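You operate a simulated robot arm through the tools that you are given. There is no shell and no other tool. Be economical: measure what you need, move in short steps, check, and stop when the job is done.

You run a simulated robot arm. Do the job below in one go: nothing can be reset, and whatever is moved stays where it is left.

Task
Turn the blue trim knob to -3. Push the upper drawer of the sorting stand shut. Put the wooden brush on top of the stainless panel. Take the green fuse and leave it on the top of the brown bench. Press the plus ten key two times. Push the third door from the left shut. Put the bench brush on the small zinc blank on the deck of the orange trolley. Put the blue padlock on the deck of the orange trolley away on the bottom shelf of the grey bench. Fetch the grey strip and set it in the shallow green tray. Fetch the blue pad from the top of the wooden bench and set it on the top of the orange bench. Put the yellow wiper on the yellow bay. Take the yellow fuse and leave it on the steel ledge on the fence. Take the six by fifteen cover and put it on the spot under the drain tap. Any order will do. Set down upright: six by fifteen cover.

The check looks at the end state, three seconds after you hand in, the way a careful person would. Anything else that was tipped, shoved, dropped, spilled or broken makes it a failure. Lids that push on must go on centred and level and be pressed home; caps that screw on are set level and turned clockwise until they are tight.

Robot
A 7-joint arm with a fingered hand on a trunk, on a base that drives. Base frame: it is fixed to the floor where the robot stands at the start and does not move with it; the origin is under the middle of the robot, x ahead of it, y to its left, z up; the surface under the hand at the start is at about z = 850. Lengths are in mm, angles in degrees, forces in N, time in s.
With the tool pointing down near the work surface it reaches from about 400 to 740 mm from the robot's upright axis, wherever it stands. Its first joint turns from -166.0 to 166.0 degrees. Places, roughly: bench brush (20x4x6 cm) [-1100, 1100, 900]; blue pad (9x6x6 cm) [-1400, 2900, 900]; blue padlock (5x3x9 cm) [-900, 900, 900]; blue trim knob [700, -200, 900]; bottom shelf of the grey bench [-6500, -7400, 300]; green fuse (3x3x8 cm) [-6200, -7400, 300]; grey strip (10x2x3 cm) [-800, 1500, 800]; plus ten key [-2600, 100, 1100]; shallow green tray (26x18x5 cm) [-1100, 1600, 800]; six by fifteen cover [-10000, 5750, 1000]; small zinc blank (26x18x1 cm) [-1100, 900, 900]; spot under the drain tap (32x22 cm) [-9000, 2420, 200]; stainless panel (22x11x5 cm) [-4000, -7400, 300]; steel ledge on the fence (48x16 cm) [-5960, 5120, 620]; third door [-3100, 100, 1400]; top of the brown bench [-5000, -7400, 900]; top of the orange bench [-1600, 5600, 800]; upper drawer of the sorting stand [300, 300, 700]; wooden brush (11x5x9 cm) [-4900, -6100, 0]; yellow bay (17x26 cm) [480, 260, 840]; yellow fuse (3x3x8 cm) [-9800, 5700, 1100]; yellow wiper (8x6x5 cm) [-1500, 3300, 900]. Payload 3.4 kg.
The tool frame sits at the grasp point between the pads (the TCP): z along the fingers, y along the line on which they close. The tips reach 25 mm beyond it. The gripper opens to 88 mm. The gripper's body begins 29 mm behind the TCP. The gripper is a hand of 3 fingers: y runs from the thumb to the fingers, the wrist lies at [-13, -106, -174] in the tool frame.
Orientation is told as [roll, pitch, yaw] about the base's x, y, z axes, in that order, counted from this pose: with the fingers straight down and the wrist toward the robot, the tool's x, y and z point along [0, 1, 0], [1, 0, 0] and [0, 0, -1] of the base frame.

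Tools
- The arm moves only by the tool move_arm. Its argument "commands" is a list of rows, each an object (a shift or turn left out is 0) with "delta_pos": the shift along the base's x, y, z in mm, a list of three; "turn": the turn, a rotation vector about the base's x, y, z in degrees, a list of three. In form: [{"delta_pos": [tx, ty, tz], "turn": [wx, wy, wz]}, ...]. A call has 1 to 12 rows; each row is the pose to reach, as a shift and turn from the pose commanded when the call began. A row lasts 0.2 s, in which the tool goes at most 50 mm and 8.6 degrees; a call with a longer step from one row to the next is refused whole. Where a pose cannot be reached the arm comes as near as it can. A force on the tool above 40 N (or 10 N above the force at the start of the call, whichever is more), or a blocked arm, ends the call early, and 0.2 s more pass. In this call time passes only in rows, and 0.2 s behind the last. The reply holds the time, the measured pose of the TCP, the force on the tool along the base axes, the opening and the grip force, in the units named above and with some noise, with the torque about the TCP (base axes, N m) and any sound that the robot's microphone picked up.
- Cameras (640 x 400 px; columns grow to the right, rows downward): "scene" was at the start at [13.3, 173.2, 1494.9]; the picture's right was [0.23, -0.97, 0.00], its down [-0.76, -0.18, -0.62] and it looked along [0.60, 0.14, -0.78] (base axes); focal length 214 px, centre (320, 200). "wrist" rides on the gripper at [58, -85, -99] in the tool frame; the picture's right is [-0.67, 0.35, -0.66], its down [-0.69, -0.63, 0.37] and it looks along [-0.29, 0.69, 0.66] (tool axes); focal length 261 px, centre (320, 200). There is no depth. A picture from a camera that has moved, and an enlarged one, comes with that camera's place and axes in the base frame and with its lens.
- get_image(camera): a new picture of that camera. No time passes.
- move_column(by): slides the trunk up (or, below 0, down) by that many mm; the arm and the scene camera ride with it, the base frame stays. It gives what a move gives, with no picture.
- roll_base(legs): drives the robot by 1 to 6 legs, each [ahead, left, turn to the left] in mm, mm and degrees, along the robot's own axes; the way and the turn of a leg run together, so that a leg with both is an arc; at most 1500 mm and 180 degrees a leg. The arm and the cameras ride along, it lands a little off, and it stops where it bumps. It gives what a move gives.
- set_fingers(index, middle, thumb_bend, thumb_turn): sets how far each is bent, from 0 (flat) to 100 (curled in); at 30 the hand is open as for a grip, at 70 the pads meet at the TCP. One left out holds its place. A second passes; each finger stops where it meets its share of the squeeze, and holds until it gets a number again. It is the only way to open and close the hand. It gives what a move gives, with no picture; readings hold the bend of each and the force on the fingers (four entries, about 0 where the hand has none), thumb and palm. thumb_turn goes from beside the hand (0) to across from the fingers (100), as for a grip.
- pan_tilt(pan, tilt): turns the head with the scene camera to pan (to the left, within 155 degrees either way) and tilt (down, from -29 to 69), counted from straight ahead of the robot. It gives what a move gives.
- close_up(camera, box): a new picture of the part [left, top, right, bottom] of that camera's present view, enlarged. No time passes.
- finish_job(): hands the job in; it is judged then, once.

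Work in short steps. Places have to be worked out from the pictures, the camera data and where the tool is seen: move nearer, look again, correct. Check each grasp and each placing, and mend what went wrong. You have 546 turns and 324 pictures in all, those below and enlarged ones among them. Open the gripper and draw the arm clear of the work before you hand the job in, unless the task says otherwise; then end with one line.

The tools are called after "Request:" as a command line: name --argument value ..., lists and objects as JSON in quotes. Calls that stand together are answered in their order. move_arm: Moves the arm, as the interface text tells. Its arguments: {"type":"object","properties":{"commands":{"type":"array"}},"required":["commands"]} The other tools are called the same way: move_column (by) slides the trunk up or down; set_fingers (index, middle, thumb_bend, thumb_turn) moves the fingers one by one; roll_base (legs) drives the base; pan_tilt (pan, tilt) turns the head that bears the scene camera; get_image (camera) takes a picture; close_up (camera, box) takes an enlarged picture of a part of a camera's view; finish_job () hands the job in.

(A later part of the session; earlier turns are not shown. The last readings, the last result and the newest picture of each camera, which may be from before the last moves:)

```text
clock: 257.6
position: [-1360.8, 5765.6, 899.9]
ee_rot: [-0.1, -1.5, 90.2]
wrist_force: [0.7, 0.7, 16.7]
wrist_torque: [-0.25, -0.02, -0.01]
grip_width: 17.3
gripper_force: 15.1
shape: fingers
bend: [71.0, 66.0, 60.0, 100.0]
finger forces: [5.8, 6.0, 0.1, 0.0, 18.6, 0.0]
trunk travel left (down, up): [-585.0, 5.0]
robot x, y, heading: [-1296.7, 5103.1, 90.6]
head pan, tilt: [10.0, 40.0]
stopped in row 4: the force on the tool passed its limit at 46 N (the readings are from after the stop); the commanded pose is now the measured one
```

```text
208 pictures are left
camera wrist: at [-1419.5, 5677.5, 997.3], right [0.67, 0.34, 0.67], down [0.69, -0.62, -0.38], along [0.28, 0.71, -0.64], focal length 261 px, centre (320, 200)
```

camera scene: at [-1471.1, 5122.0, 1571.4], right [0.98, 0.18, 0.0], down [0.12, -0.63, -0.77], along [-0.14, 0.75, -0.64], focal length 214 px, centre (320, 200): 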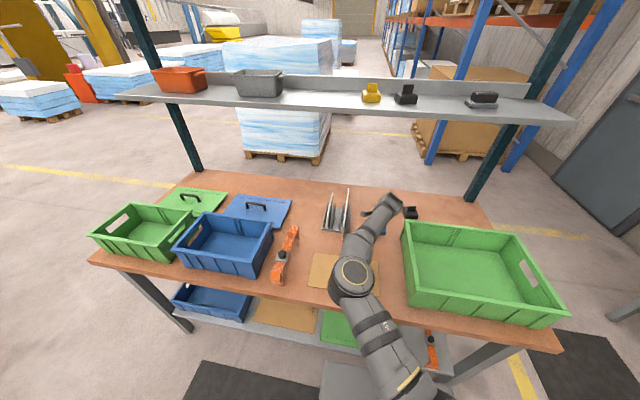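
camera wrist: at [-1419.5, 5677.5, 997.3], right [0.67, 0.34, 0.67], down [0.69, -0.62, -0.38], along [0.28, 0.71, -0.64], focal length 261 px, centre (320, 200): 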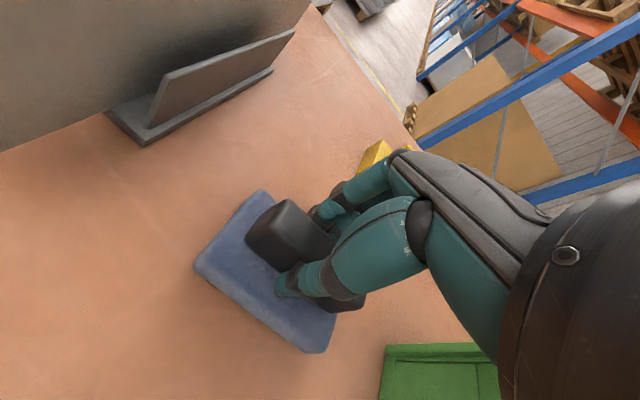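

Contact made: the pad is on the table. I ease up slightly, open and lift away.

Request:
move_arm --commands '[{"delta_pos": [0, 0, 2]}]'

Request:
set_fingers --index 48 --middle 48 --thumb_bend 48

Request:
move_arm --commands '[{"delta_pos": [0, 0, 40]}, {"delta_pos": [0, 0, 85]}, {"delta_pos": [0, -20, 130]}, {"delta_pos": [0, -60, 160]}, {"delta_pos": [0, -100, 190]}, {"delta_pos": [0, -140, 220]}]'

Request:
get_image --camera "wrist"

```text
clock: 258.0
position: [-1361.9, 5764.5, 899.3]
ee_rot: [0.0, -1.2, 90.3]
wrist_force: [0.6, 1.8, 12.4]
wrist_torque: [-0.01, -0.03, -0.03]
grip_width: 17.0
gripper_force: 12.8
shape: fingers
bend: [71.0, 66.0, 60.0, 100.0]
finger forces: [6.5, 6.7, 0.1, 0.1, 12.8, 0.0]
trunk travel left (down, up): [-585.0, 5.0]
robot x, y, heading: [-1295.5, 5101.3, 90.7]
head pan, tilt: [10.0, 40.0]
```

```text
clock: 259.0
position: [-1362.0, 5766.2, 899.1]
ee_rot: [0.0, -1.1, 90.4]
wrist_force: [-0.2, 4.2, 15.1]
wrist_torque: [-0.29, 0.03, 0.01]
grip_width: 40.2
gripper_force: 7.7
shape: fingers
bend: [48.0, 48.0, 53.0, 100.0]
finger forces: [0.0, 0.1, 0.1, 0.0, 15.0, 0.0]
trunk travel left (down, up): [-585.0, 5.0]
robot x, y, heading: [-1297.3, 5100.5, 90.3]
head pan, tilt: [10.0, 40.0]
```

```text
clock: 260.4
position: [-1360.5, 5625.7, 1120.0]
ee_rot: [0.0, -1.1, 90.3]
wrist_force: [-0.5, -0.6, 0.5]
wrist_torque: [-0.02, -0.01, -0.01]
grip_width: 45.5
gripper_force: 0.0
shape: fingers
bend: [48.0, 48.0, 48.0, 100.0]
finger forces: [0.0, 0.1, 0.0, 0.0, 0.1, 0.1]
trunk travel left (down, up): [-585.0, 5.0]
robot x, y, heading: [-1295.7, 5101.5, 90.4]
head pan, tilt: [10.0, 40.0]
```

```text
207 pictures are left
camera wrist: at [-1418.0, 5538.0, 1217.8], right [0.67, 0.34, 0.66], down [0.69, -0.62, -0.38], along [0.28, 0.71, -0.65], focal length 261 px, centre (320, 200)
```

wrist: 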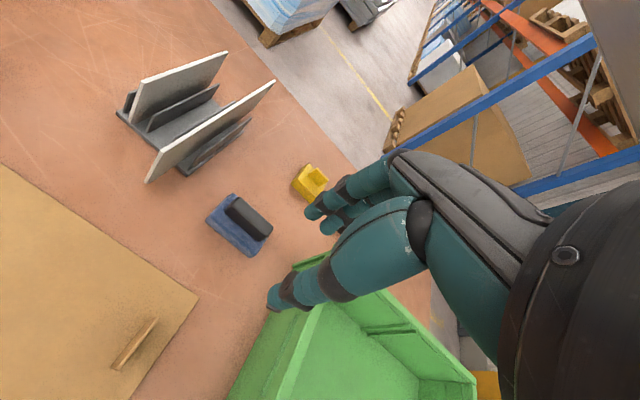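

The pad stands well on the orange bench. Now the yellow wiper: I back out and return to the wooden bench's west side.

Request:
roll_base --legs '[[-400, 0, 0], [0, 930, 0], [0, 0, -90.5], [0, -1430, 0]]'

Request:
pan_tilt --pan 5 --tilt 45

Request:
get_image --camera "scene"

Request:
get_image --camera "wrist"

```text
clock: 278.4
position: [-1802.8, 3243.8, 1119.1]
ee_rot: [0.0, -1.1, -3.9]
wrist_force: [-0.3, -1.3, 0.0]
wrist_torque: [0.02, -0.01, -0.02]
grip_width: 45.3
gripper_force: 0.1
shape: fingers
bend: [48.0, 48.0, 48.0, 100.0]
finger forces: [0.0, 0.0, 0.0, 0.1, 0.1, 0.1]
trunk travel left (down, up): [-585.0, 5.0]
robot x, y, heading: [-2329.0, 3219.3, -3.5]
head pan, tilt: [10.0, 40.0]
```

```text
clock: 279.0
position: [-1802.4, 3243.9, 1119.5]
ee_rot: [-0.1, -1.1, -3.9]
wrist_force: [-0.2, -0.3, 0.4]
wrist_torque: [-0.01, -0.02, 0.0]
grip_width: 45.4
gripper_force: 0.1
shape: fingers
bend: [48.0, 48.0, 48.0, 100.0]
finger forces: [0.0, 0.0, 0.0, 0.0, 0.0, 0.0]
trunk travel left (down, up): [-585.0, 5.0]
robot x, y, heading: [-2332.5, 3222.0, -3.8]
head pan, tilt: [5.0, 45.0]
```

```text
206 pictures are left
camera scene: at [-2299.6, 3381.8, 1564.1], right [0.02, -1.0, 0.0], down [-0.71, -0.02, -0.71], along [0.71, 0.02, -0.71], focal length 214 px, centre (320, 200)
```

scene: 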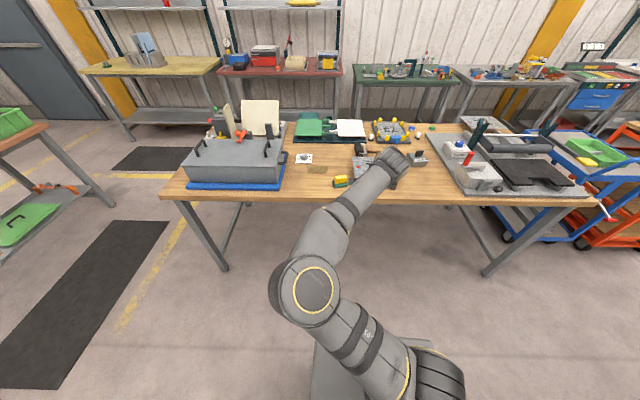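

```text
205 pictures are left
camera wrist: at [-1885.8, 3306.2, 1217.4], right [0.29, -0.69, 0.66], down [-0.67, -0.64, -0.38], along [0.69, -0.33, -0.65], focal length 261 px, centre (320, 200)
```

wrist: 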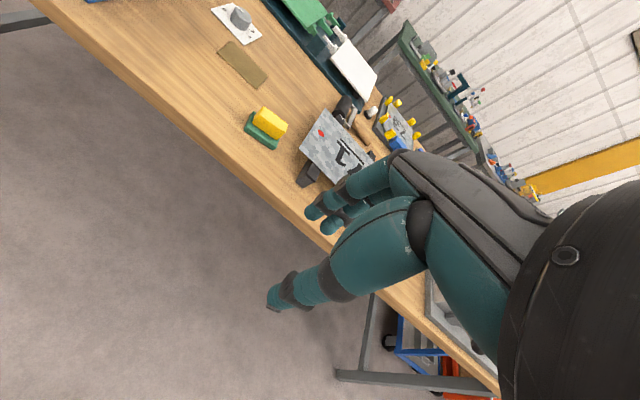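

I drive up to the bench in front of the wiper.

Request:
roll_base --legs '[[340, 80, 3.8]]'

Request:
get_image --camera "wrist"

Request:
get_image --camera "scene"

```text
clock: 281.3
position: [-1468.3, 3352.4, 1117.8]
ee_rot: [-0.1, -1.1, 0.4]
wrist_force: [-0.4, 0.3, 0.1]
wrist_torque: [-0.01, 0.01, 0.03]
grip_width: 45.5
gripper_force: 0.1
shape: fingers
bend: [48.0, 48.0, 48.0, 100.0]
finger forces: [0.0, 0.0, 0.0, 0.0, 0.0, 0.0]
trunk travel left (down, up): [-585.0, 5.0]
robot x, y, heading: [-1991.9, 3283.1, 0.5]
head pan, tilt: [5.0, 45.0]
```

```text
204 pictures are left
camera wrist: at [-1555.5, 3409.0, 1217.2], right [0.34, -0.67, 0.66], down [-0.62, -0.69, -0.38], along [0.71, -0.28, -0.65], focal length 261 px, centre (320, 200)
```

wrist: 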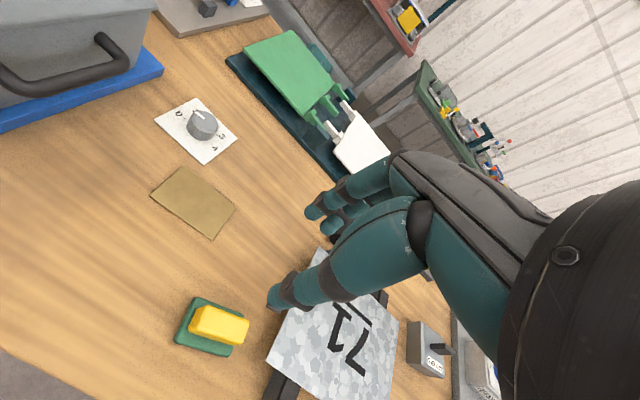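

```text
203 pictures are left
camera scene: at [-1973.7, 3453.4, 1564.0], right [0.1, -1.0, 0.0], down [-0.7, -0.07, -0.71], along [0.7, 0.07, -0.71], focal length 214 px, centre (320, 200)
```

scene: 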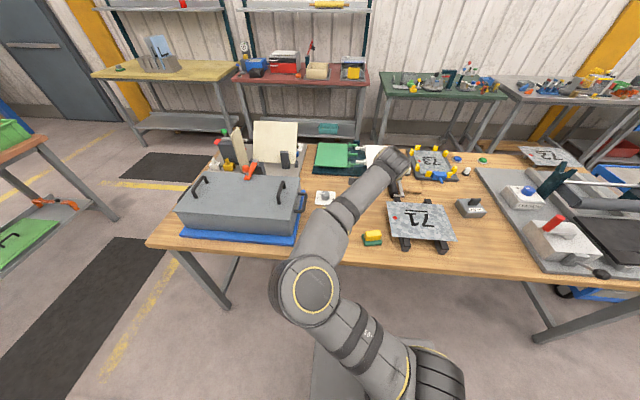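

Wiper at about (−1474, 3303), top ≈890, its long axis turned so that a yaw of 18° grips across. I move above it.

Request:
set_fingers --index 45 --middle 45 --thumb_bend 45

Request:
move_arm --commands '[{"delta_pos": [-2, -20, -30], "turn": [0, 1, 6]}, {"delta_pos": [-4, -35, -65], "turn": [0, 1, 12]}, {"delta_pos": [-6, -49, -105], "turn": [0, 1, 18]}, {"delta_pos": [-6, -49, -145], "turn": [0, 1, 18]}]'

Request:
get_image --camera "wrist"

```text
clock: 282.3
position: [-1468.6, 3351.7, 1118.9]
ee_rot: [0.0, -1.1, 0.4]
wrist_force: [0.5, -0.3, 0.3]
wrist_torque: [0.0, -0.01, 0.02]
grip_width: 51.9
gripper_force: 0.0
shape: fingers
bend: [45.0, 45.0, 45.0, 99.0]
finger forces: [0.1, 0.0, 0.0, 0.0, 0.0, 0.1]
trunk travel left (down, up): [-585.0, 5.0]
robot x, y, heading: [-1991.5, 3292.1, 0.5]
head pan, tilt: [5.0, 45.0]
```

```text
clock: 283.3
position: [-1475.2, 3305.4, 973.0]
ee_rot: [0.1, -0.1, 18.4]
wrist_force: [0.3, 0.4, 0.3]
wrist_torque: [0.03, -0.02, -0.01]
grip_width: 52.1
gripper_force: 0.0
shape: fingers
bend: [45.0, 45.0, 45.0, 99.0]
finger forces: [0.1, 0.0, 0.0, 0.0, 0.1, 0.0]
trunk travel left (down, up): [-585.0, 5.0]
robot x, y, heading: [-1993.3, 3288.5, 0.5]
head pan, tilt: [5.0, 45.0]
```

```text
202 pictures are left
camera wrist: at [-1574.2, 3331.9, 1072.4], right [0.54, -0.53, 0.65], down [-0.38, -0.85, -0.37], along [0.75, -0.05, -0.66], focal length 261 px, centre (320, 200)
```

wrist: 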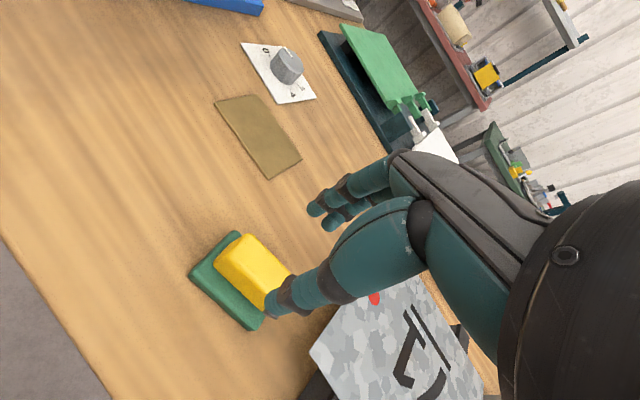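

Aligned. I descend to grip the yellow part.

Request:
move_arm --commands '[{"delta_pos": [-1, -1, -35]}, {"delta_pos": [-1, -1, -60]}, {"delta_pos": [-1, -1, -70]}]'

Request:
close_up --camera "wrist" --box '[140, 140, 400, 340]'

```text
clock: 284.1
position: [-1476.4, 3305.4, 903.3]
ee_rot: [0.1, -0.2, 18.4]
wrist_force: [-0.6, -0.3, 0.0]
wrist_torque: [0.0, -0.01, 0.02]
grip_width: 51.8
gripper_force: 0.2
shape: fingers
bend: [45.0, 45.0, 45.0, 99.0]
finger forces: [0.0, 0.1, 0.0, 0.1, 0.0, 0.0]
trunk travel left (down, up): [-585.0, 5.0]
robot x, y, heading: [-1996.5, 3286.9, 0.5]
head pan, tilt: [5.0, 45.0]
```

```text
2.00 times, centred on (270, 240) of wrist
camera zoom: at [-1574.8, 3331.6, 1001.9], right [0.54, -0.53, 0.66], down [-0.38, -0.85, -0.37], along [0.75, -0.05, -0.66], focal length 521 px, centre (420, 120)
```

zoom: 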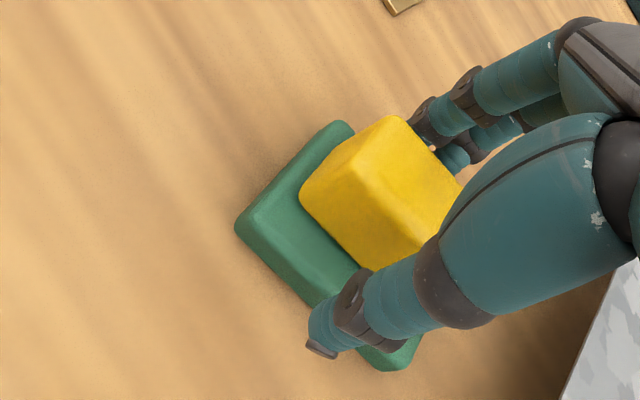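

Fingers straddle the yellow block above the green base. I close and lift.

Request:
set_fingers --index 68 --middle 68 --thumb_bend 66

Request:
move_arm --commands '[{"delta_pos": [0, 0, 20]}, {"delta_pos": [0, 0, 60]}, {"delta_pos": [0, 0, 100]}]'

Request:
get_image --camera "wrist"

```text
clock: 285.1
position: [-1474.3, 3304.5, 902.7]
ee_rot: [0.0, -0.1, 18.4]
wrist_force: [0.7, 0.0, 0.5]
wrist_torque: [-0.01, 0.03, 0.01]
grip_width: 21.9
gripper_force: 8.0
shape: fingers
bend: [61.0, 63.0, 58.0, 100.0]
finger forces: [3.8, 3.9, 0.0, 0.0, 7.7, 0.0]
trunk travel left (down, up): [-585.0, 5.0]
robot x, y, heading: [-1996.8, 3288.9, 0.6]
head pan, tilt: [5.0, 45.0]
```

```text
clock: 285.9
position: [-1475.1, 3304.2, 1001.0]
ee_rot: [0.1, -0.1, 18.3]
wrist_force: [1.0, 0.0, -0.7]
wrist_torque: [0.0, -0.04, 0.0]
grip_width: 21.9
gripper_force: 7.3
shape: fingers
bend: [62.0, 63.0, 58.0, 100.0]
finger forces: [3.7, 3.8, 0.0, 0.1, 7.6, 0.1]
trunk travel left (down, up): [-585.0, 5.0]
robot x, y, heading: [-1993.6, 3292.1, 0.4]
head pan, tilt: [5.0, 45.0]
```

```text
200 pictures are left
camera wrist: at [-1574.5, 3331.0, 1100.9], right [0.54, -0.53, 0.65], down [-0.38, -0.85, -0.37], along [0.75, -0.05, -0.66], focal length 261 px, centre (320, 200)
```

wrist: 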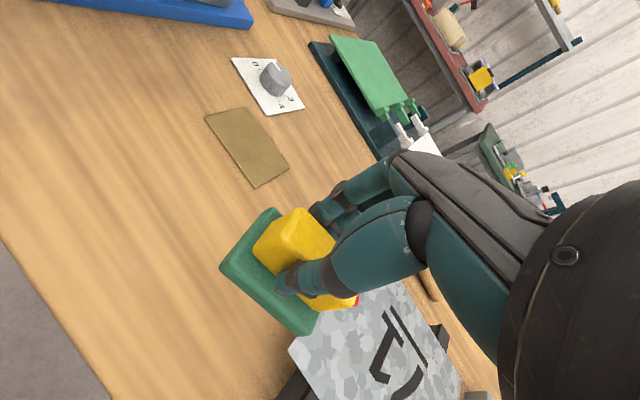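

The wiper is held. I firm the grip, raise it, and drive the long way round to the sorting stand: back, south along the aisle, then east past the trolley.

Request:
set_fingers --index 71 --middle 71 --thumb_bend 68

Request:
move_arm --commands '[{"delta_pos": [-10, 0, 40], "turn": [0, 0, -6]}, {"delta_pos": [-20, 0, 80], "turn": [0, 0, -12]}, {"delta_pos": [-30, 0, 120], "turn": [0, 0, -18]}, {"delta_pos": [-40, 0, 160], "turn": [0, 0, -18]}]'

Request:
roll_base --legs '[[-130, 0, 0], [0, -1500, 0], [0, -400, 0], [265, 0, 0], [0, -1080, 0]]'

Request:
pan_tilt --pan 0 --tilt 40

Request:
get_image --camera "scene"

```text
clock: 286.9
position: [-1474.9, 3304.7, 1001.8]
ee_rot: [0.1, -0.1, 18.3]
wrist_force: [0.5, 0.1, 0.1]
wrist_torque: [-0.01, 0.0, 0.01]
grip_width: 21.5
gripper_force: 10.6
shape: fingers
bend: [63.0, 65.0, 57.0, 100.0]
finger forces: [5.8, 4.8, 0.0, 0.0, 10.6, 0.0]
trunk travel left (down, up): [-585.0, 5.0]
robot x, y, heading: [-1992.2, 3290.2, 0.6]
head pan, tilt: [5.0, 45.0]
```

```text
clock: 287.9
position: [-1518.7, 3299.4, 1164.6]
ee_rot: [0.1, -0.2, 0.3]
wrist_force: [-0.6, -0.9, -0.5]
wrist_torque: [0.03, 0.01, -0.06]
grip_width: 21.5
gripper_force: 11.1
shape: fingers
bend: [63.0, 65.0, 57.0, 100.0]
finger forces: [5.6, 4.9, 0.1, 0.0, 10.4, 0.1]
trunk travel left (down, up): [-585.0, 5.0]
robot x, y, heading: [-1996.1, 3287.2, 0.4]
head pan, tilt: [5.0, 45.0]
```

```text
clock: 305.2
position: [-1290.0, 279.9, 1165.1]
ee_rot: [0.1, -0.1, 1.6]
wrist_force: [0.8, -0.1, -0.4]
wrist_torque: [0.04, -0.01, -0.01]
grip_width: 21.5
gripper_force: 9.9
shape: fingers
bend: [63.0, 65.0, 57.0, 100.0]
finger forces: [5.6, 4.8, 0.0, 0.1, 10.3, 0.1]
trunk travel left (down, up): [-585.0, 5.0]
robot x, y, heading: [-1762.5, 260.0, 2.0]
head pan, tilt: [5.0, 45.0]
```

```text
clock: 305.8
position: [-1291.1, 280.4, 1163.8]
ee_rot: [0.1, 0.0, 1.6]
wrist_force: [0.6, 0.5, -0.5]
wrist_torque: [0.05, 0.02, 0.01]
grip_width: 21.3
gripper_force: 10.6
shape: fingers
bend: [63.0, 65.0, 57.0, 100.0]
finger forces: [5.6, 4.8, 0.0, 0.0, 10.4, 0.0]
trunk travel left (down, up): [-585.0, 5.0]
robot x, y, heading: [-1766.3, 262.1, 1.6]
head pan, tilt: [0.0, 40.0]
```

```text
199 pictures are left
camera scene: at [-1746.8, 416.2, 1571.3], right [0.03, -1.0, 0.0], down [-0.64, -0.02, -0.77], along [0.77, 0.02, -0.64], focal length 214 px, centre (320, 200)
```

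scene: 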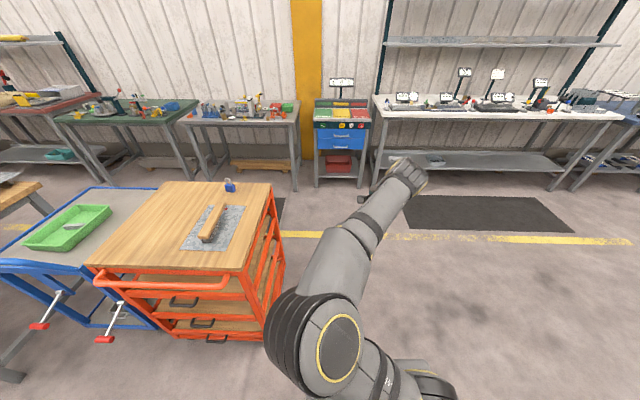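

On course. I continue ahead to the sorting stand.

Request:
roll_base --legs '[[1500, -30, -1.6], [110, 0, 0]]'

Request:
pan_tilt --pan 0 --tilt 50

Request:
get_image --camera "scene"

Request:
get_image --camera "wrist"

```text
refused: leg 1 is longer than a leg can be; nothing moved
```

```text
clock: 306.6
position: [-1291.1, 279.9, 1164.5]
ee_rot: [0.1, -0.1, 1.6]
wrist_force: [-0.2, -0.1, 0.2]
wrist_torque: [-0.02, -0.01, -0.03]
grip_width: 21.5
gripper_force: 10.3
shape: fingers
bend: [63.0, 65.0, 57.0, 100.0]
finger forces: [5.6, 4.9, 0.0, 0.0, 10.4, 0.0]
trunk travel left (down, up): [-585.0, 5.0]
robot x, y, heading: [-1766.2, 259.6, 1.9]
head pan, tilt: [0.0, 50.0]
```

```text
198 pictures are left
camera scene: at [-1754.8, 415.9, 1557.2], right [0.03, -1.0, 0.0], down [-0.77, -0.02, -0.64], along [0.64, 0.02, -0.77], focal length 214 px, centre (320, 200)
```

scene: 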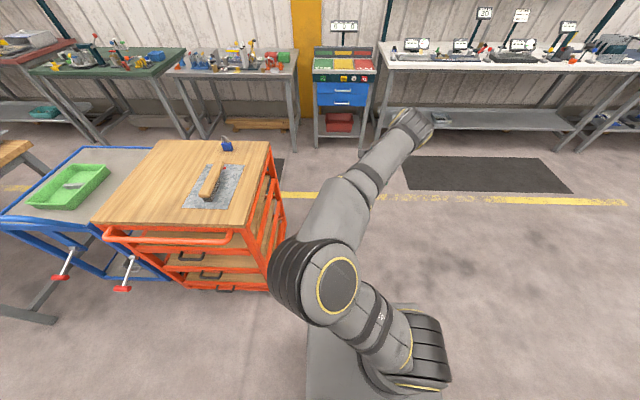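

```text
197 pictures are left
camera wrist: at [-1377.9, 333.8, 1264.4], right [0.37, -0.66, 0.66], down [-0.61, -0.7, -0.37], along [0.7, -0.26, -0.66], focal length 261 px, centre (320, 200)
```

wrist: 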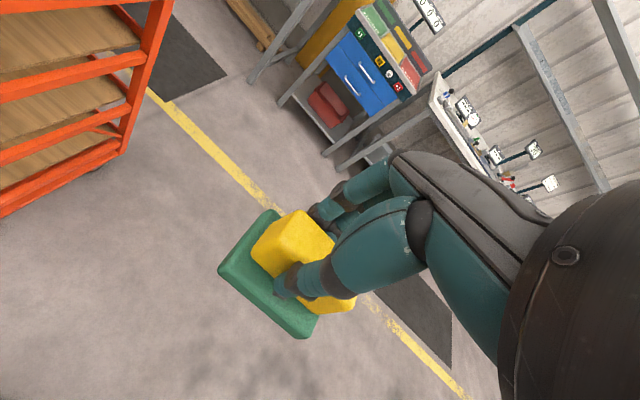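

Request:
roll_base --legs '[[1400, -30, -1.7], [210, 0, 0]]'

Request:
get_image --camera "scene"

Request:
get_image --camera "wrist"

```text
clock: 314.7
position: [296.6, 282.6, 1164.7]
ee_rot: [0.1, -0.2, 1.1]
wrist_force: [0.4, -0.6, 0.2]
wrist_torque: [-0.02, 0.01, 0.0]
grip_width: 21.5
gripper_force: 10.8
shape: fingers
bend: [63.0, 65.0, 57.0, 100.0]
finger forces: [5.6, 4.8, 0.0, 0.1, 10.3, 0.0]
trunk travel left (down, up): [-585.0, 5.0]
robot x, y, heading: [-179.7, 268.2, 1.1]
head pan, tilt: [0.0, 50.0]
```

```text
196 pictures are left
camera scene: at [-167.4, 423.6, 1557.1], right [0.02, -1.0, 0.0], down [-0.77, -0.02, -0.64], along [0.64, 0.01, -0.77], focal length 214 px, centre (320, 200)
```

scene: 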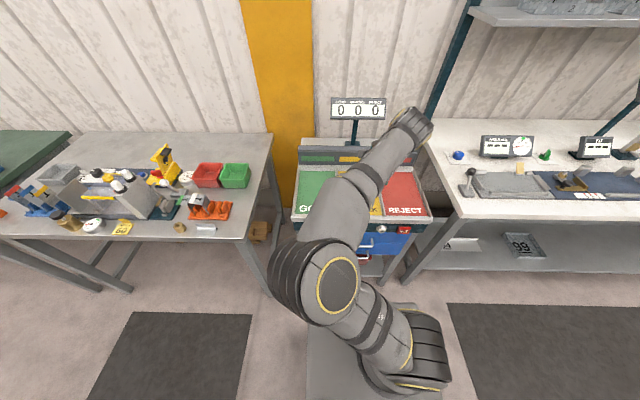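

```text
195 pictures are left
camera wrist: at [208.5, 338.1, 1264.1], right [0.36, -0.66, 0.65], down [-0.62, -0.7, -0.37], along [0.7, -0.27, -0.66], focal length 261 px, centre (320, 200)
```

wrist: 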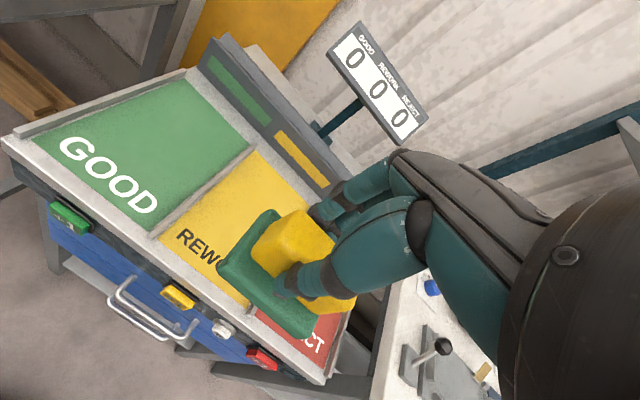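

Bay edges: x≈359…620, y≈185…355, centre ≈(488, 269). I bring the wiper over it and lower partway.

Request:
move_arm --commands '[{"delta_pos": [45, -4, 0]}, {"delta_pos": [90, -8, 0]}, {"delta_pos": [135, -12, -20]}, {"delta_pos": [170, -14, -50]}, {"delta_pos": [190, -15, -90]}, {"delta_pos": [190, -15, -135]}, {"delta_pos": [190, -15, -180]}, {"delta_pos": [190, -15, -220]}]'

Request:
get_image --camera "wrist"

```text
clock: 316.5
position: [484.6, 269.0, 946.6]
ee_rot: [0.1, -0.2, 1.1]
wrist_force: [-0.5, -0.2, -1.1]
wrist_torque: [0.01, 0.01, -0.01]
grip_width: 21.5
gripper_force: 9.8
shape: fingers
bend: [63.0, 65.0, 57.0, 100.0]
finger forces: [5.4, 4.7, 0.0, 0.0, 10.1, 0.0]
trunk travel left (down, up): [-585.0, 5.0]
robot x, y, heading: [-180.5, 267.7, 1.4]
head pan, tilt: [0.0, 50.0]
```

```text
194 pictures are left
camera wrist: at [397.9, 323.5, 1046.8], right [0.36, -0.66, 0.66], down [-0.62, -0.7, -0.37], along [0.7, -0.27, -0.66], focal length 261 px, centre (320, 200)
```

wrist: 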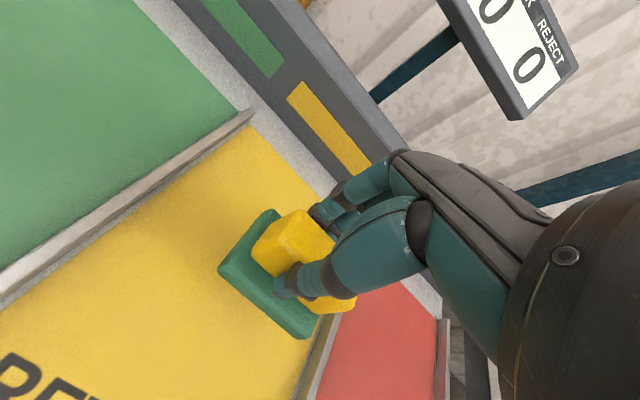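

The wiper is centred above the yellow bay. I lower until contact.

Request:
move_arm --commands '[{"delta_pos": [0, 0, -25]}, {"delta_pos": [0, 0, -38]}, {"delta_pos": [0, 0, -45]}, {"delta_pos": [0, 0, -50]}]'

Request:
close_up --camera "wrist" --box '[140, 140, 400, 380]'

```text
clock: 317.5
position: [484.3, 269.2, 899.8]
ee_rot: [0.1, -0.5, 1.0]
wrist_force: [3.3, 0.5, 17.6]
wrist_torque: [-0.04, 0.0, -0.01]
grip_width: 20.9
gripper_force: 13.2
shape: fingers
bend: [63.0, 65.0, 57.0, 100.0]
finger forces: [6.8, 7.1, 0.1, 0.0, 11.4, 0.0]
trunk travel left (down, up): [-585.0, 5.0]
robot x, y, heading: [-181.6, 265.3, 1.4]
head pan, tilt: [0.0, 50.0]
```

```text
1.67 times, centred on (270, 260) of wrist
camera zoom: at [396.6, 323.7, 998.1], right [0.36, -0.66, 0.66], down [-0.61, -0.7, -0.37], along [0.7, -0.27, -0.66], focal length 434 px, centre (403, 100)
```

zoom: 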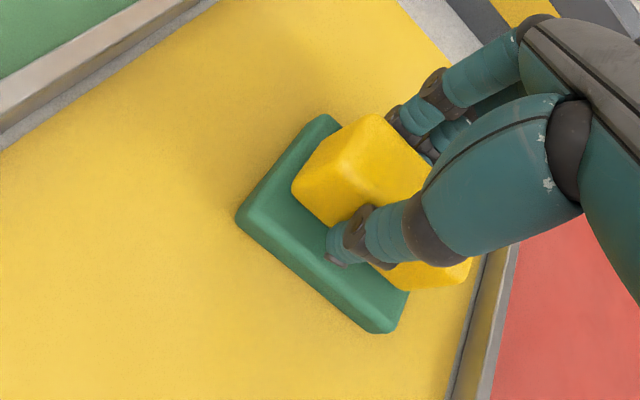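

Contact: the wiper is on the bay. I ease up, open and retreat.

Request:
move_arm --commands '[{"delta_pos": [0, 0, 3]}]'

Request:
set_fingers --index 45 --middle 45 --thumb_bend 45

Request:
move_arm --commands '[{"delta_pos": [0, 0, 40]}, {"delta_pos": [0, 0, 85]}, {"delta_pos": [-30, 0, 120]}, {"delta_pos": [-65, 0, 150]}, {"delta_pos": [-100, 0, 185]}, {"delta_pos": [-135, 0, 220]}, {"delta_pos": [-160, 0, 260]}]'

Request:
get_image --camera "wrist"

```text
clock: 317.9
position: [483.9, 268.4, 899.4]
ee_rot: [0.1, -0.3, 1.1]
wrist_force: [3.8, 0.5, 9.6]
wrist_torque: [0.01, -0.09, 0.02]
grip_width: 21.1
gripper_force: 12.3
shape: fingers
bend: [63.0, 65.0, 57.0, 100.0]
finger forces: [6.9, 6.9, 0.0, 0.0, 10.4, 0.0]
trunk travel left (down, up): [-585.0, 5.0]
robot x, y, heading: [-180.3, 266.4, 1.4]
head pan, tilt: [0.0, 50.0]
```

```text
clock: 318.9
position: [482.6, 268.3, 898.4]
ee_rot: [0.1, -0.2, 1.1]
wrist_force: [0.7, 1.4, -0.3]
wrist_torque: [-0.01, 0.0, 0.03]
grip_width: 52.0
gripper_force: 0.0
shape: fingers
bend: [45.0, 45.0, 45.0, 99.0]
finger forces: [0.0, 0.0, 0.0, 0.0, 0.0, 0.0]
trunk travel left (down, up): [-585.0, 5.0]
robot x, y, heading: [-180.8, 268.0, 1.1]
head pan, tilt: [0.0, 50.0]
```

```text
clock: 320.5
position: [320.2, 266.9, 1153.6]
ee_rot: [0.2, -0.1, 1.0]
wrist_force: [-0.5, -1.0, 0.5]
wrist_torque: [0.0, -0.01, 0.01]
grip_width: 52.2
gripper_force: 0.0
shape: fingers
bend: [45.0, 45.0, 45.0, 99.0]
finger forces: [0.0, 0.0, 0.1, 0.1, 0.0, 0.0]
trunk travel left (down, up): [-585.0, 5.0]
robot x, y, heading: [-178.4, 268.4, 1.5]
head pan, tilt: [0.0, 50.0]
```

```text
192 pictures are left
camera wrist: at [233.9, 322.7, 1253.7], right [0.36, -0.67, 0.65], down [-0.62, -0.7, -0.37], along [0.7, -0.27, -0.66], focal length 261 px, centre (320, 200)
```

wrist: 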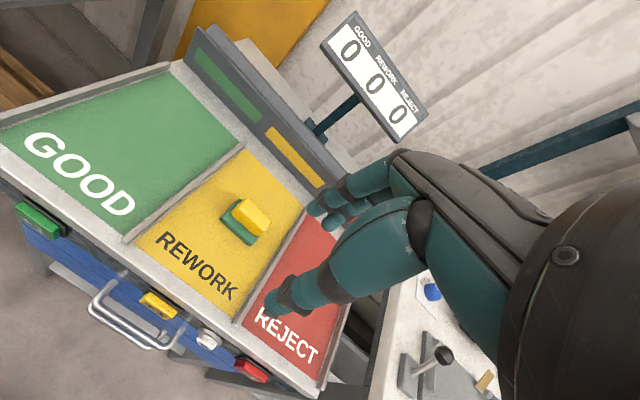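

The wiper lies in the yellow bay. Next the padlock: I drive back and face the trolley from its south side.

Request:
roll_base --legs '[[-730, -80, 0], [0, 0, 88.5], [130, 0, 0]]'

Request:
pan_tilt --pan 0 --tilt 50

Request:
get_image --camera "scene"

Request:
get_image --camera "wrist"

```text
clock: 329.2
position: [-910.7, 810.7, 1153.1]
ee_rot: [0.1, -0.1, 90.8]
wrist_force: [-0.1, 0.8, -0.1]
wrist_torque: [-0.04, 0.0, 0.01]
grip_width: 52.3
gripper_force: 0.1
shape: fingers
bend: [45.0, 45.0, 45.0, 99.0]
finger forces: [0.0, 0.0, 0.0, 0.0, 0.0, 0.0]
trunk travel left (down, up): [-585.0, 5.0]
robot x, y, heading: [-915.9, 309.0, 91.1]
head pan, tilt: [0.0, 50.0]
```

```text
clock: 329.8
position: [-911.2, 810.4, 1154.1]
ee_rot: [0.1, -0.1, 90.8]
wrist_force: [0.1, -0.2, 0.1]
wrist_torque: [-0.05, -0.01, 0.01]
grip_width: 52.2
gripper_force: 0.1
shape: fingers
bend: [45.0, 45.0, 45.0, 99.0]
finger forces: [0.0, 0.0, 0.1, 0.0, 0.1, 0.1]
trunk travel left (down, up): [-585.0, 5.0]
robot x, y, heading: [-909.5, 304.5, 91.3]
head pan, tilt: [0.0, 50.0]
```

```text
191 pictures are left
camera scene: at [-1071.5, 318.4, 1557.2], right [1.0, 0.02, 0.0], down [0.01, -0.77, -0.64], along [-0.01, 0.64, -0.77], focal length 214 px, centre (320, 200)
```

scene: 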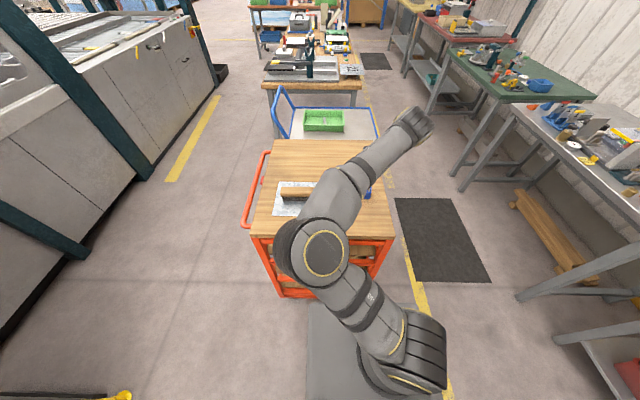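

```text
190 pictures are left
camera wrist: at [-968.4, 722.9, 1253.4], right [0.67, 0.36, 0.65], down [0.69, -0.62, -0.37], along [0.27, 0.7, -0.66], focal length 261 px, centre (320, 200)
```

wrist: 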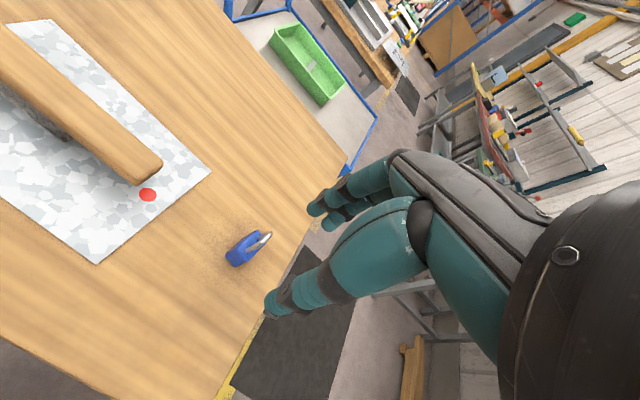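

Request:
close_up --camera "wrist" --box '[190, 200, 310, 290]'

```text
4.44 times, centred on (250, 245) of wrist
camera zoom: at [-968.4, 722.9, 1253.4], right [0.67, 0.36, 0.65], down [0.69, -0.62, -0.37], along [0.27, 0.7, -0.66], focal length 1158 px, centre (631, 0)
```

zoom: 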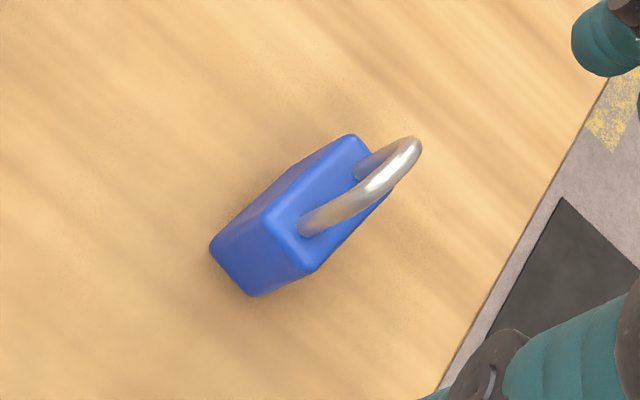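

Padlock centre ≈(−894, 893), long axis ~81°. I turn the hand to close across its 3 cm thickness (yaw −9°) and go above it.

Request:
move_arm --commands '[{"delta_pos": [2, 7, -5], "turn": [0, 0, -8.3]}, {"delta_pos": [4, 14, -10], "turn": [0, 0, -16.6]}, {"delta_pos": [6, 21, -15], "turn": [0, 0, -24.9]}, {"delta_pos": [8, 28, -20], "turn": [0, 0, -33.2]}, {"delta_pos": [10, 35, -25], "turn": [0, 0, -41.5]}, {"delta_pos": [12, 42, -30], "turn": [0, 0, -49.8]}, {"delta_pos": [14, 49, -35], "turn": [0, 0, -58.1]}, {"delta_pos": [15, 56, -45], "turn": [0, 0, -66.4]}, {"delta_pos": [16, 63, -55], "turn": [0, 0, -74.7]}, {"delta_pos": [17, 70, -65], "turn": [0, 0, -83]}, {"delta_pos": [17, 77, -75], "turn": [0, 0, -91.3]}, {"delta_pos": [17, 83, -85], "turn": [0, 0, -99.6]}]'

Request:
get_image --camera "wrist"

```text
clock: 332.4
position: [-632.6, 599.7, 1036.8]
ee_rot: [1.7, 1.1, -0.7]
wrist_force: [0.4, -0.8, 0.3]
wrist_torque: [-0.02, -0.02, 0.0]
grip_width: 52.0
gripper_force: 0.0
shape: fingers
bend: [45.0, 45.0, 45.0, 99.0]
finger forces: [0.1, 0.1, 0.1, 0.0, 0.0, 0.0]
out of reach, approached as far as the arm can: row 5, 6, 7, 8, 9, 10, 11, 12
trunk travel left (down, up): [-585.0, 5.0]
robot x, y, heading: [-915.0, 306.8, 90.9]
head pan, tilt: [0.0, 50.0]
```

```text
188 pictures are left
camera wrist: at [-716.3, 654.0, 1139.4], right [0.35, -0.69, 0.63], down [-0.65, -0.67, -0.37], along [0.68, -0.27, -0.68], focal length 261 px, centre (320, 200)
```

wrist: 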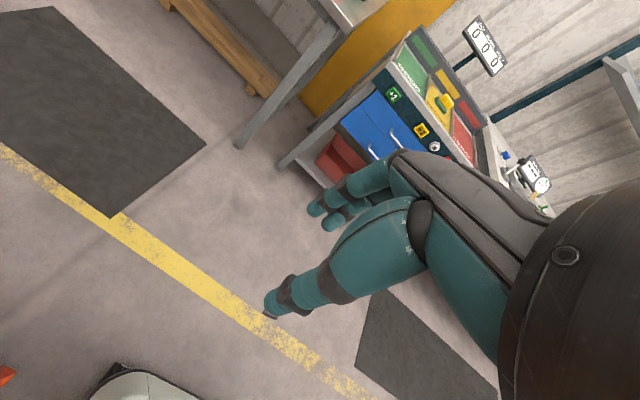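

That yaw is beyond the wrist's range. I return to near‑nominal yaw and will instead close along the padlock's 5 cm length (yaw 81°).

Request:
move_arm --commands '[{"delta_pos": [-10, 10, 20], "turn": [0, 0, 7]}, {"delta_pos": [-25, 25, 40], "turn": [0, 0, 14]}, {"delta_pos": [-45, 40, 60], "turn": [-0.5, -0.5, 21]}, {"delta_pos": [-70, 60, 75], "turn": [-1, -1, 28]}, {"delta_pos": [-95, 80, 85], "turn": [-1, -1, 35]}, {"delta_pos": [-120, 100, 85], "turn": [-1, -1, 42]}, {"delta_pos": [-145, 120, 85], "turn": [-1, -1, 49]}, {"delta_pos": [-170, 145, 85], "turn": [-1, -1, 56]}, {"delta_pos": [-195, 170, 85], "turn": [-1, -1, 63]}, {"delta_pos": [-220, 195, 85], "turn": [-1, -1, 70]}, {"delta_pos": [-245, 220, 85], "turn": [-1, -1, 77]}, {"delta_pos": [-262, 240, 85], "turn": [-1, -1, 82]}]'

Request:
set_fingers --index 36 --middle 36 --thumb_bend 36

Request:
get_image --camera "wrist"

```text
clock: 335.0
position: [-898.2, 828.7, 1131.9]
ee_rot: [0.4, 1.0, 81.5]
wrist_force: [0.1, 0.1, 0.7]
wrist_torque: [-0.01, 0.01, 0.01]
grip_width: 52.1
gripper_force: 0.0
shape: fingers
bend: [45.0, 45.0, 45.0, 99.0]
finger forces: [0.0, 0.1, 0.0, 0.0, 0.0, 0.1]
trunk travel left (down, up): [-585.0, 5.0]
robot x, y, heading: [-909.4, 309.0, 90.8]
head pan, tilt: [0.0, 50.0]
```

```text
clock: 336.0
position: [-896.5, 828.4, 1132.7]
ee_rot: [0.4, 0.9, 81.4]
wrist_force: [0.5, 0.8, 0.0]
wrist_torque: [-0.05, 0.02, 0.0]
grip_width: 71.6
gripper_force: 0.1
shape: fingers
bend: [36.0, 36.0, 36.0, 98.0]
finger forces: [0.1, 0.0, 0.0, 0.0, 0.0, 0.0]
trunk travel left (down, up): [-585.0, 5.0]
robot x, y, heading: [-914.6, 304.2, 90.8]
head pan, tilt: [0.0, 50.0]
```

```text
187 pictures are left
camera wrist: at [-966.6, 753.4, 1233.5], right [0.72, 0.25, 0.65], down [0.58, -0.73, -0.36], along [0.38, 0.63, -0.67], focal length 261 px, centre (320, 200)
```

wrist: 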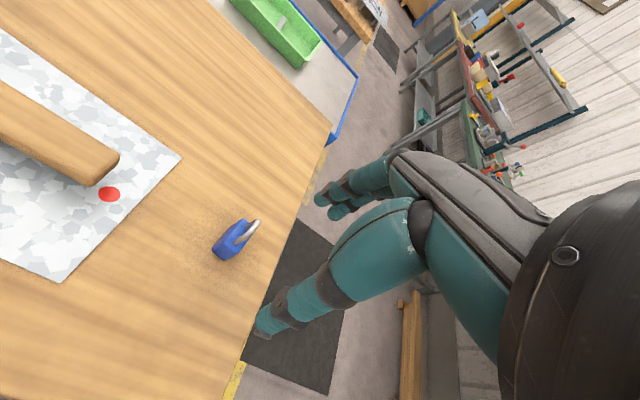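

Padlock centre confirmed at (−893, 894). I move above and descend part way.

Request:
move_arm --commands '[{"delta_pos": [1, 30, -15]}, {"delta_pos": [3, 55, -45]}, {"delta_pos": [3, 66, -90]}, {"delta_pos": [3, 66, -120]}]'

Request:
get_image --camera "wrist"

```text
clock: 337.0
position: [-893.3, 896.0, 1008.9]
ee_rot: [0.4, 1.0, 81.2]
wrist_force: [0.5, -0.1, 0.1]
wrist_torque: [-0.02, 0.02, 0.0]
grip_width: 71.8
gripper_force: 0.0
shape: fingers
bend: [36.0, 36.0, 36.0, 98.0]
finger forces: [0.0, 0.0, 0.1, 0.1, 0.0, 0.0]
trunk travel left (down, up): [-585.0, 5.0]
robot x, y, heading: [-912.3, 306.2, 91.0]
head pan, tilt: [0.0, 50.0]
```

```text
186 pictures are left
camera wrist: at [-963.3, 822.2, 1110.3], right [0.72, 0.25, 0.65], down [0.58, -0.73, -0.36], along [0.38, 0.63, -0.67], focal length 261 px, centre (320, 200)
```

wrist: 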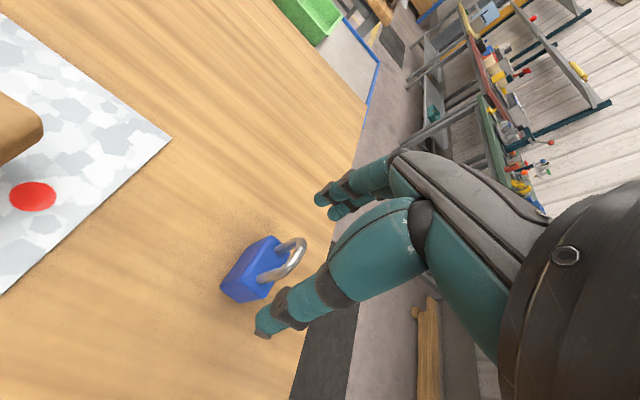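

Good. I descend so the tips flank the body's upper part and the shackle stays below the palm.

Request:
move_arm --commands '[{"delta_pos": [-2, 0, -25]}, {"delta_pos": [-2, 0, -45]}, {"delta_pos": [-2, 0, -54]}]'

Request:
set_fingers --index 62 --middle 62 --thumb_bend 62

Request:
close_up --camera "wrist" --box '[140, 140, 400, 340]'

```text
clock: 337.8
position: [-899.4, 895.0, 954.9]
ee_rot: [0.4, 0.9, 81.3]
wrist_force: [-0.1, -0.1, 1.2]
wrist_torque: [0.01, 0.01, -0.01]
grip_width: 71.9
gripper_force: 0.2
shape: fingers
bend: [36.0, 36.0, 36.0, 98.0]
finger forces: [0.1, 0.1, 0.0, 0.1, 0.1, 0.0]
trunk travel left (down, up): [-585.0, 5.0]
robot x, y, heading: [-916.4, 305.5, 91.0]
head pan, tilt: [0.0, 50.0]
```

```text
clock: 338.8
position: [-898.7, 894.6, 955.5]
ee_rot: [0.5, 1.0, 81.4]
wrist_force: [-0.1, 0.0, 0.4]
wrist_torque: [0.1, 0.0, 0.03]
grip_width: 29.5
gripper_force: 7.9
shape: fingers
bend: [59.0, 55.0, 53.0, 100.0]
finger forces: [2.0, 6.1, 0.0, 0.1, 7.3, 0.0]
trunk travel left (down, up): [-585.0, 5.0]
robot x, y, heading: [-911.7, 307.2, 90.9]
head pan, tilt: [0.0, 50.0]
```

```text
2.00 times, centred on (270, 240) of wrist
camera zoom: at [-968.8, 821.0, 1056.5], right [0.72, 0.25, 0.65], down [0.58, -0.73, -0.36], along [0.38, 0.63, -0.67], focal length 521 px, centre (420, 120)
```

zoom: 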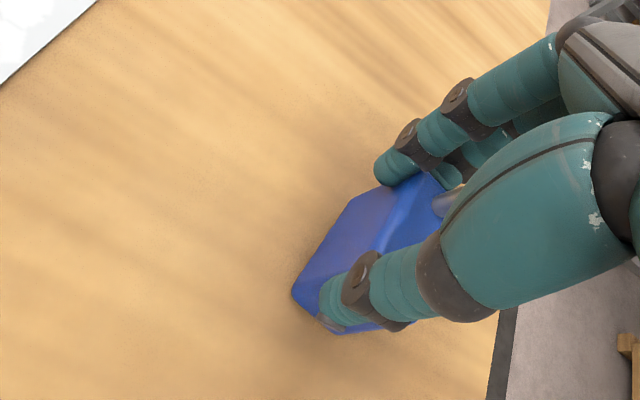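

Gripped at both ends. I firm the squeeze slightly and lift.

Request:
set_fingers --index 66 --middle 64 --thumb_bend 64

Request:
move_arm --commands '[{"delta_pos": [0, 0, 15]}, {"delta_pos": [0, 0, 50]}, {"delta_pos": [0, 0, 90]}]'

Request:
get_image --camera "wrist"

```text
clock: 339.8
position: [-899.7, 895.1, 953.9]
ee_rot: [0.4, 0.9, 81.4]
wrist_force: [0.2, 0.3, 1.2]
wrist_torque: [0.04, -0.03, 0.02]
grip_width: 25.5
gripper_force: 8.7
shape: fingers
bend: [63.0, 55.0, 54.0, 100.0]
finger forces: [2.1, 7.4, 0.0, 0.0, 8.5, 0.1]
trunk travel left (down, up): [-585.0, 5.0]
robot x, y, heading: [-912.3, 303.9, 91.1]
head pan, tilt: [0.0, 50.0]
```

```text
clock: 340.6
position: [-897.2, 893.7, 1047.1]
ee_rot: [0.3, 1.0, 81.3]
wrist_force: [0.1, -0.3, -0.8]
wrist_torque: [0.02, 0.0, 0.01]
grip_width: 24.9
gripper_force: 8.4
shape: fingers
bend: [63.0, 55.0, 54.0, 100.0]
finger forces: [1.8, 6.9, 0.0, 0.1, 8.2, 0.0]
trunk travel left (down, up): [-585.0, 5.0]
robot x, y, heading: [-917.6, 308.0, 91.0]
head pan, tilt: [0.0, 50.0]
```

```text
184 pictures are left
camera wrist: at [-967.0, 819.4, 1148.5], right [0.72, 0.25, 0.64], down [0.58, -0.73, -0.36], along [0.38, 0.63, -0.67], focal length 261 px, centre (320, 200)
```

wrist: 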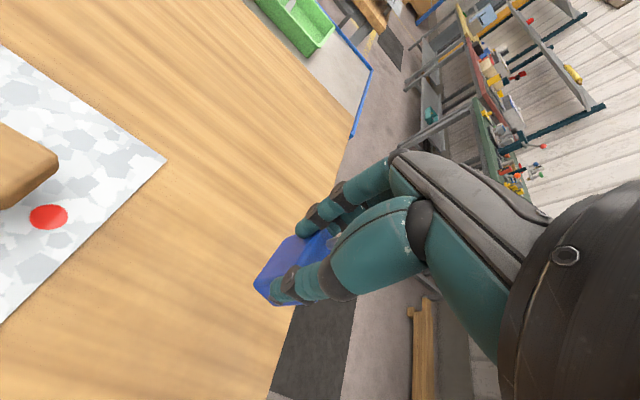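

Padlock is held. I raise it, back away from the trolley, turn round and look along the way south-west.

Request:
move_arm --commands '[{"delta_pos": [0, -20, 40]}, {"delta_pos": [0, -50, 75]}, {"delta_pos": [-10, -85, 105]}, {"delta_pos": [-15, -110, 125]}]'

Request:
roll_base --legs '[[-400, 0, 0], [0, 0, 178]]'

Request:
pan_tilt --pan -15 --tilt 15

Request:
get_image --camera "scene"

```text
clock: 341.6
position: [-910.8, 784.9, 1168.6]
ee_rot: [0.5, 0.9, 81.4]
wrist_force: [1.1, 0.8, -0.7]
wrist_torque: [0.04, -0.01, 0.01]
grip_width: 24.9
gripper_force: 9.2
shape: fingers
bend: [64.0, 55.0, 54.0, 100.0]
finger forces: [1.7, 7.0, 0.0, 0.0, 8.1, 0.0]
trunk travel left (down, up): [-585.0, 5.0]
robot x, y, heading: [-912.4, 306.9, 91.0]
head pan, tilt: [0.0, 50.0]
```

```text
clock: 351.4
position: [-926.5, -571.6, 1168.7]
ee_rot: [0.4, 1.0, -100.8]
wrist_force: [-0.3, -0.1, -0.7]
wrist_torque: [0.0, -0.03, -0.01]
grip_width: 23.2
gripper_force: 8.0
shape: fingers
bend: [64.0, 55.0, 55.0, 100.0]
finger forces: [1.7, 6.9, 0.1, 0.0, 7.6, 0.0]
trunk travel left (down, up): [-585.0, 5.0]
robot x, y, heading: [-905.0, -97.1, -91.0]
head pan, tilt: [0.0, 50.0]
```

```text
clock: 352.4
position: [-928.2, -571.9, 1168.7]
ee_rot: [0.4, 0.9, -100.8]
wrist_force: [-0.5, 0.1, -0.7]
wrist_torque: [0.0, 0.02, 0.0]
grip_width: 23.6
gripper_force: 8.2
shape: fingers
bend: [64.0, 55.0, 55.0, 100.0]
finger forces: [1.8, 7.0, 0.1, 0.1, 7.6, 0.1]
trunk travel left (down, up): [-585.0, 5.0]
robot x, y, heading: [-907.6, -95.3, -91.0]
head pan, tilt: [-15.0, 15.0]
```

```text
183 pictures are left
camera scene: at [-773.9, -129.2, 1610.8], right [-0.96, 0.28, 0.0], down [0.07, 0.25, -0.97], along [-0.27, -0.93, -0.26], focal length 214 px, centre (320, 200)
```

scene: 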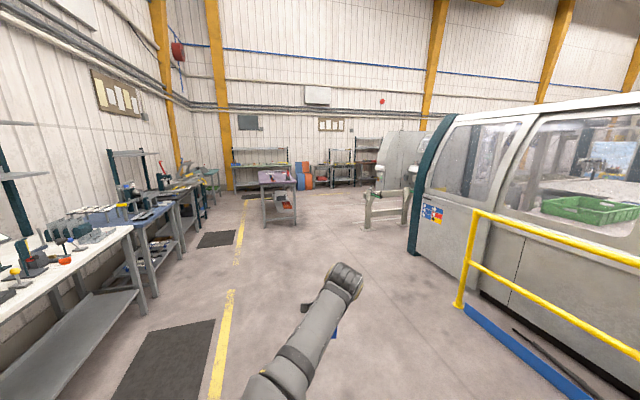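

The way south is open between the purple bench and the roller stand at x≈−2100. I drive there.

Request:
roll_base --legs '[[1400, -300, 0], [1300, -560, 0], [1350, -220, 0]]'

Request:
pan_tilt --pan -30 --tilt 15

Request:
get_image --camera "scene"

```text
clock: 372.7
position: [-2109.7, -4634.2, 1168.2]
ee_rot: [0.4, 1.1, -101.5]
wrist_force: [-0.4, -0.2, -0.8]
wrist_torque: [0.0, -0.03, 0.0]
grip_width: 23.5
gripper_force: 8.3
shape: fingers
bend: [64.0, 55.0, 55.0, 100.0]
finger forces: [1.8, 7.0, 0.0, 0.1, 7.6, 0.0]
trunk travel left (down, up): [-585.0, 5.0]
robot x, y, heading: [-2083.7, -4156.8, -92.1]
head pan, tilt: [-15.0, 15.0]
```

```text
clock: 373.5
position: [-2108.6, -4633.9, 1168.3]
ee_rot: [0.4, 0.9, -101.6]
wrist_force: [-0.4, -0.5, -0.7]
wrist_torque: [0.01, 0.0, -0.01]
grip_width: 23.3
gripper_force: 7.9
shape: fingers
bend: [64.0, 55.0, 55.0, 100.0]
finger forces: [1.8, 6.9, 0.0, 0.0, 7.7, 0.1]
trunk travel left (down, up): [-585.0, 5.0]
robot x, y, heading: [-2085.8, -4157.3, -91.9]
head pan, tilt: [-30.0, 15.0]
```

```text
182 pictures are left
camera scene: at [-1972.5, -4182.8, 1610.9], right [-0.85, 0.53, 0.0], down [0.14, 0.22, -0.97], along [-0.51, -0.82, -0.26], focal length 214 px, centre (320, 200)
```

scene: 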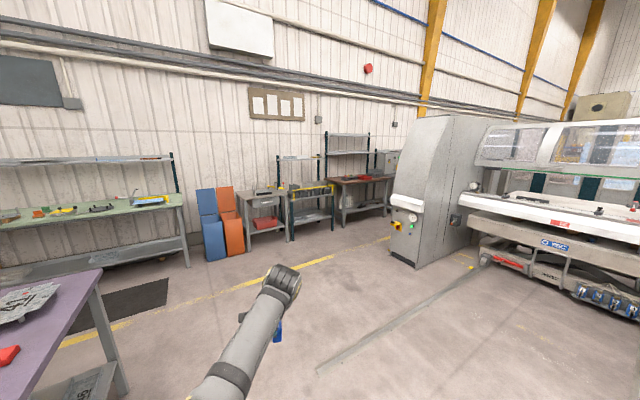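

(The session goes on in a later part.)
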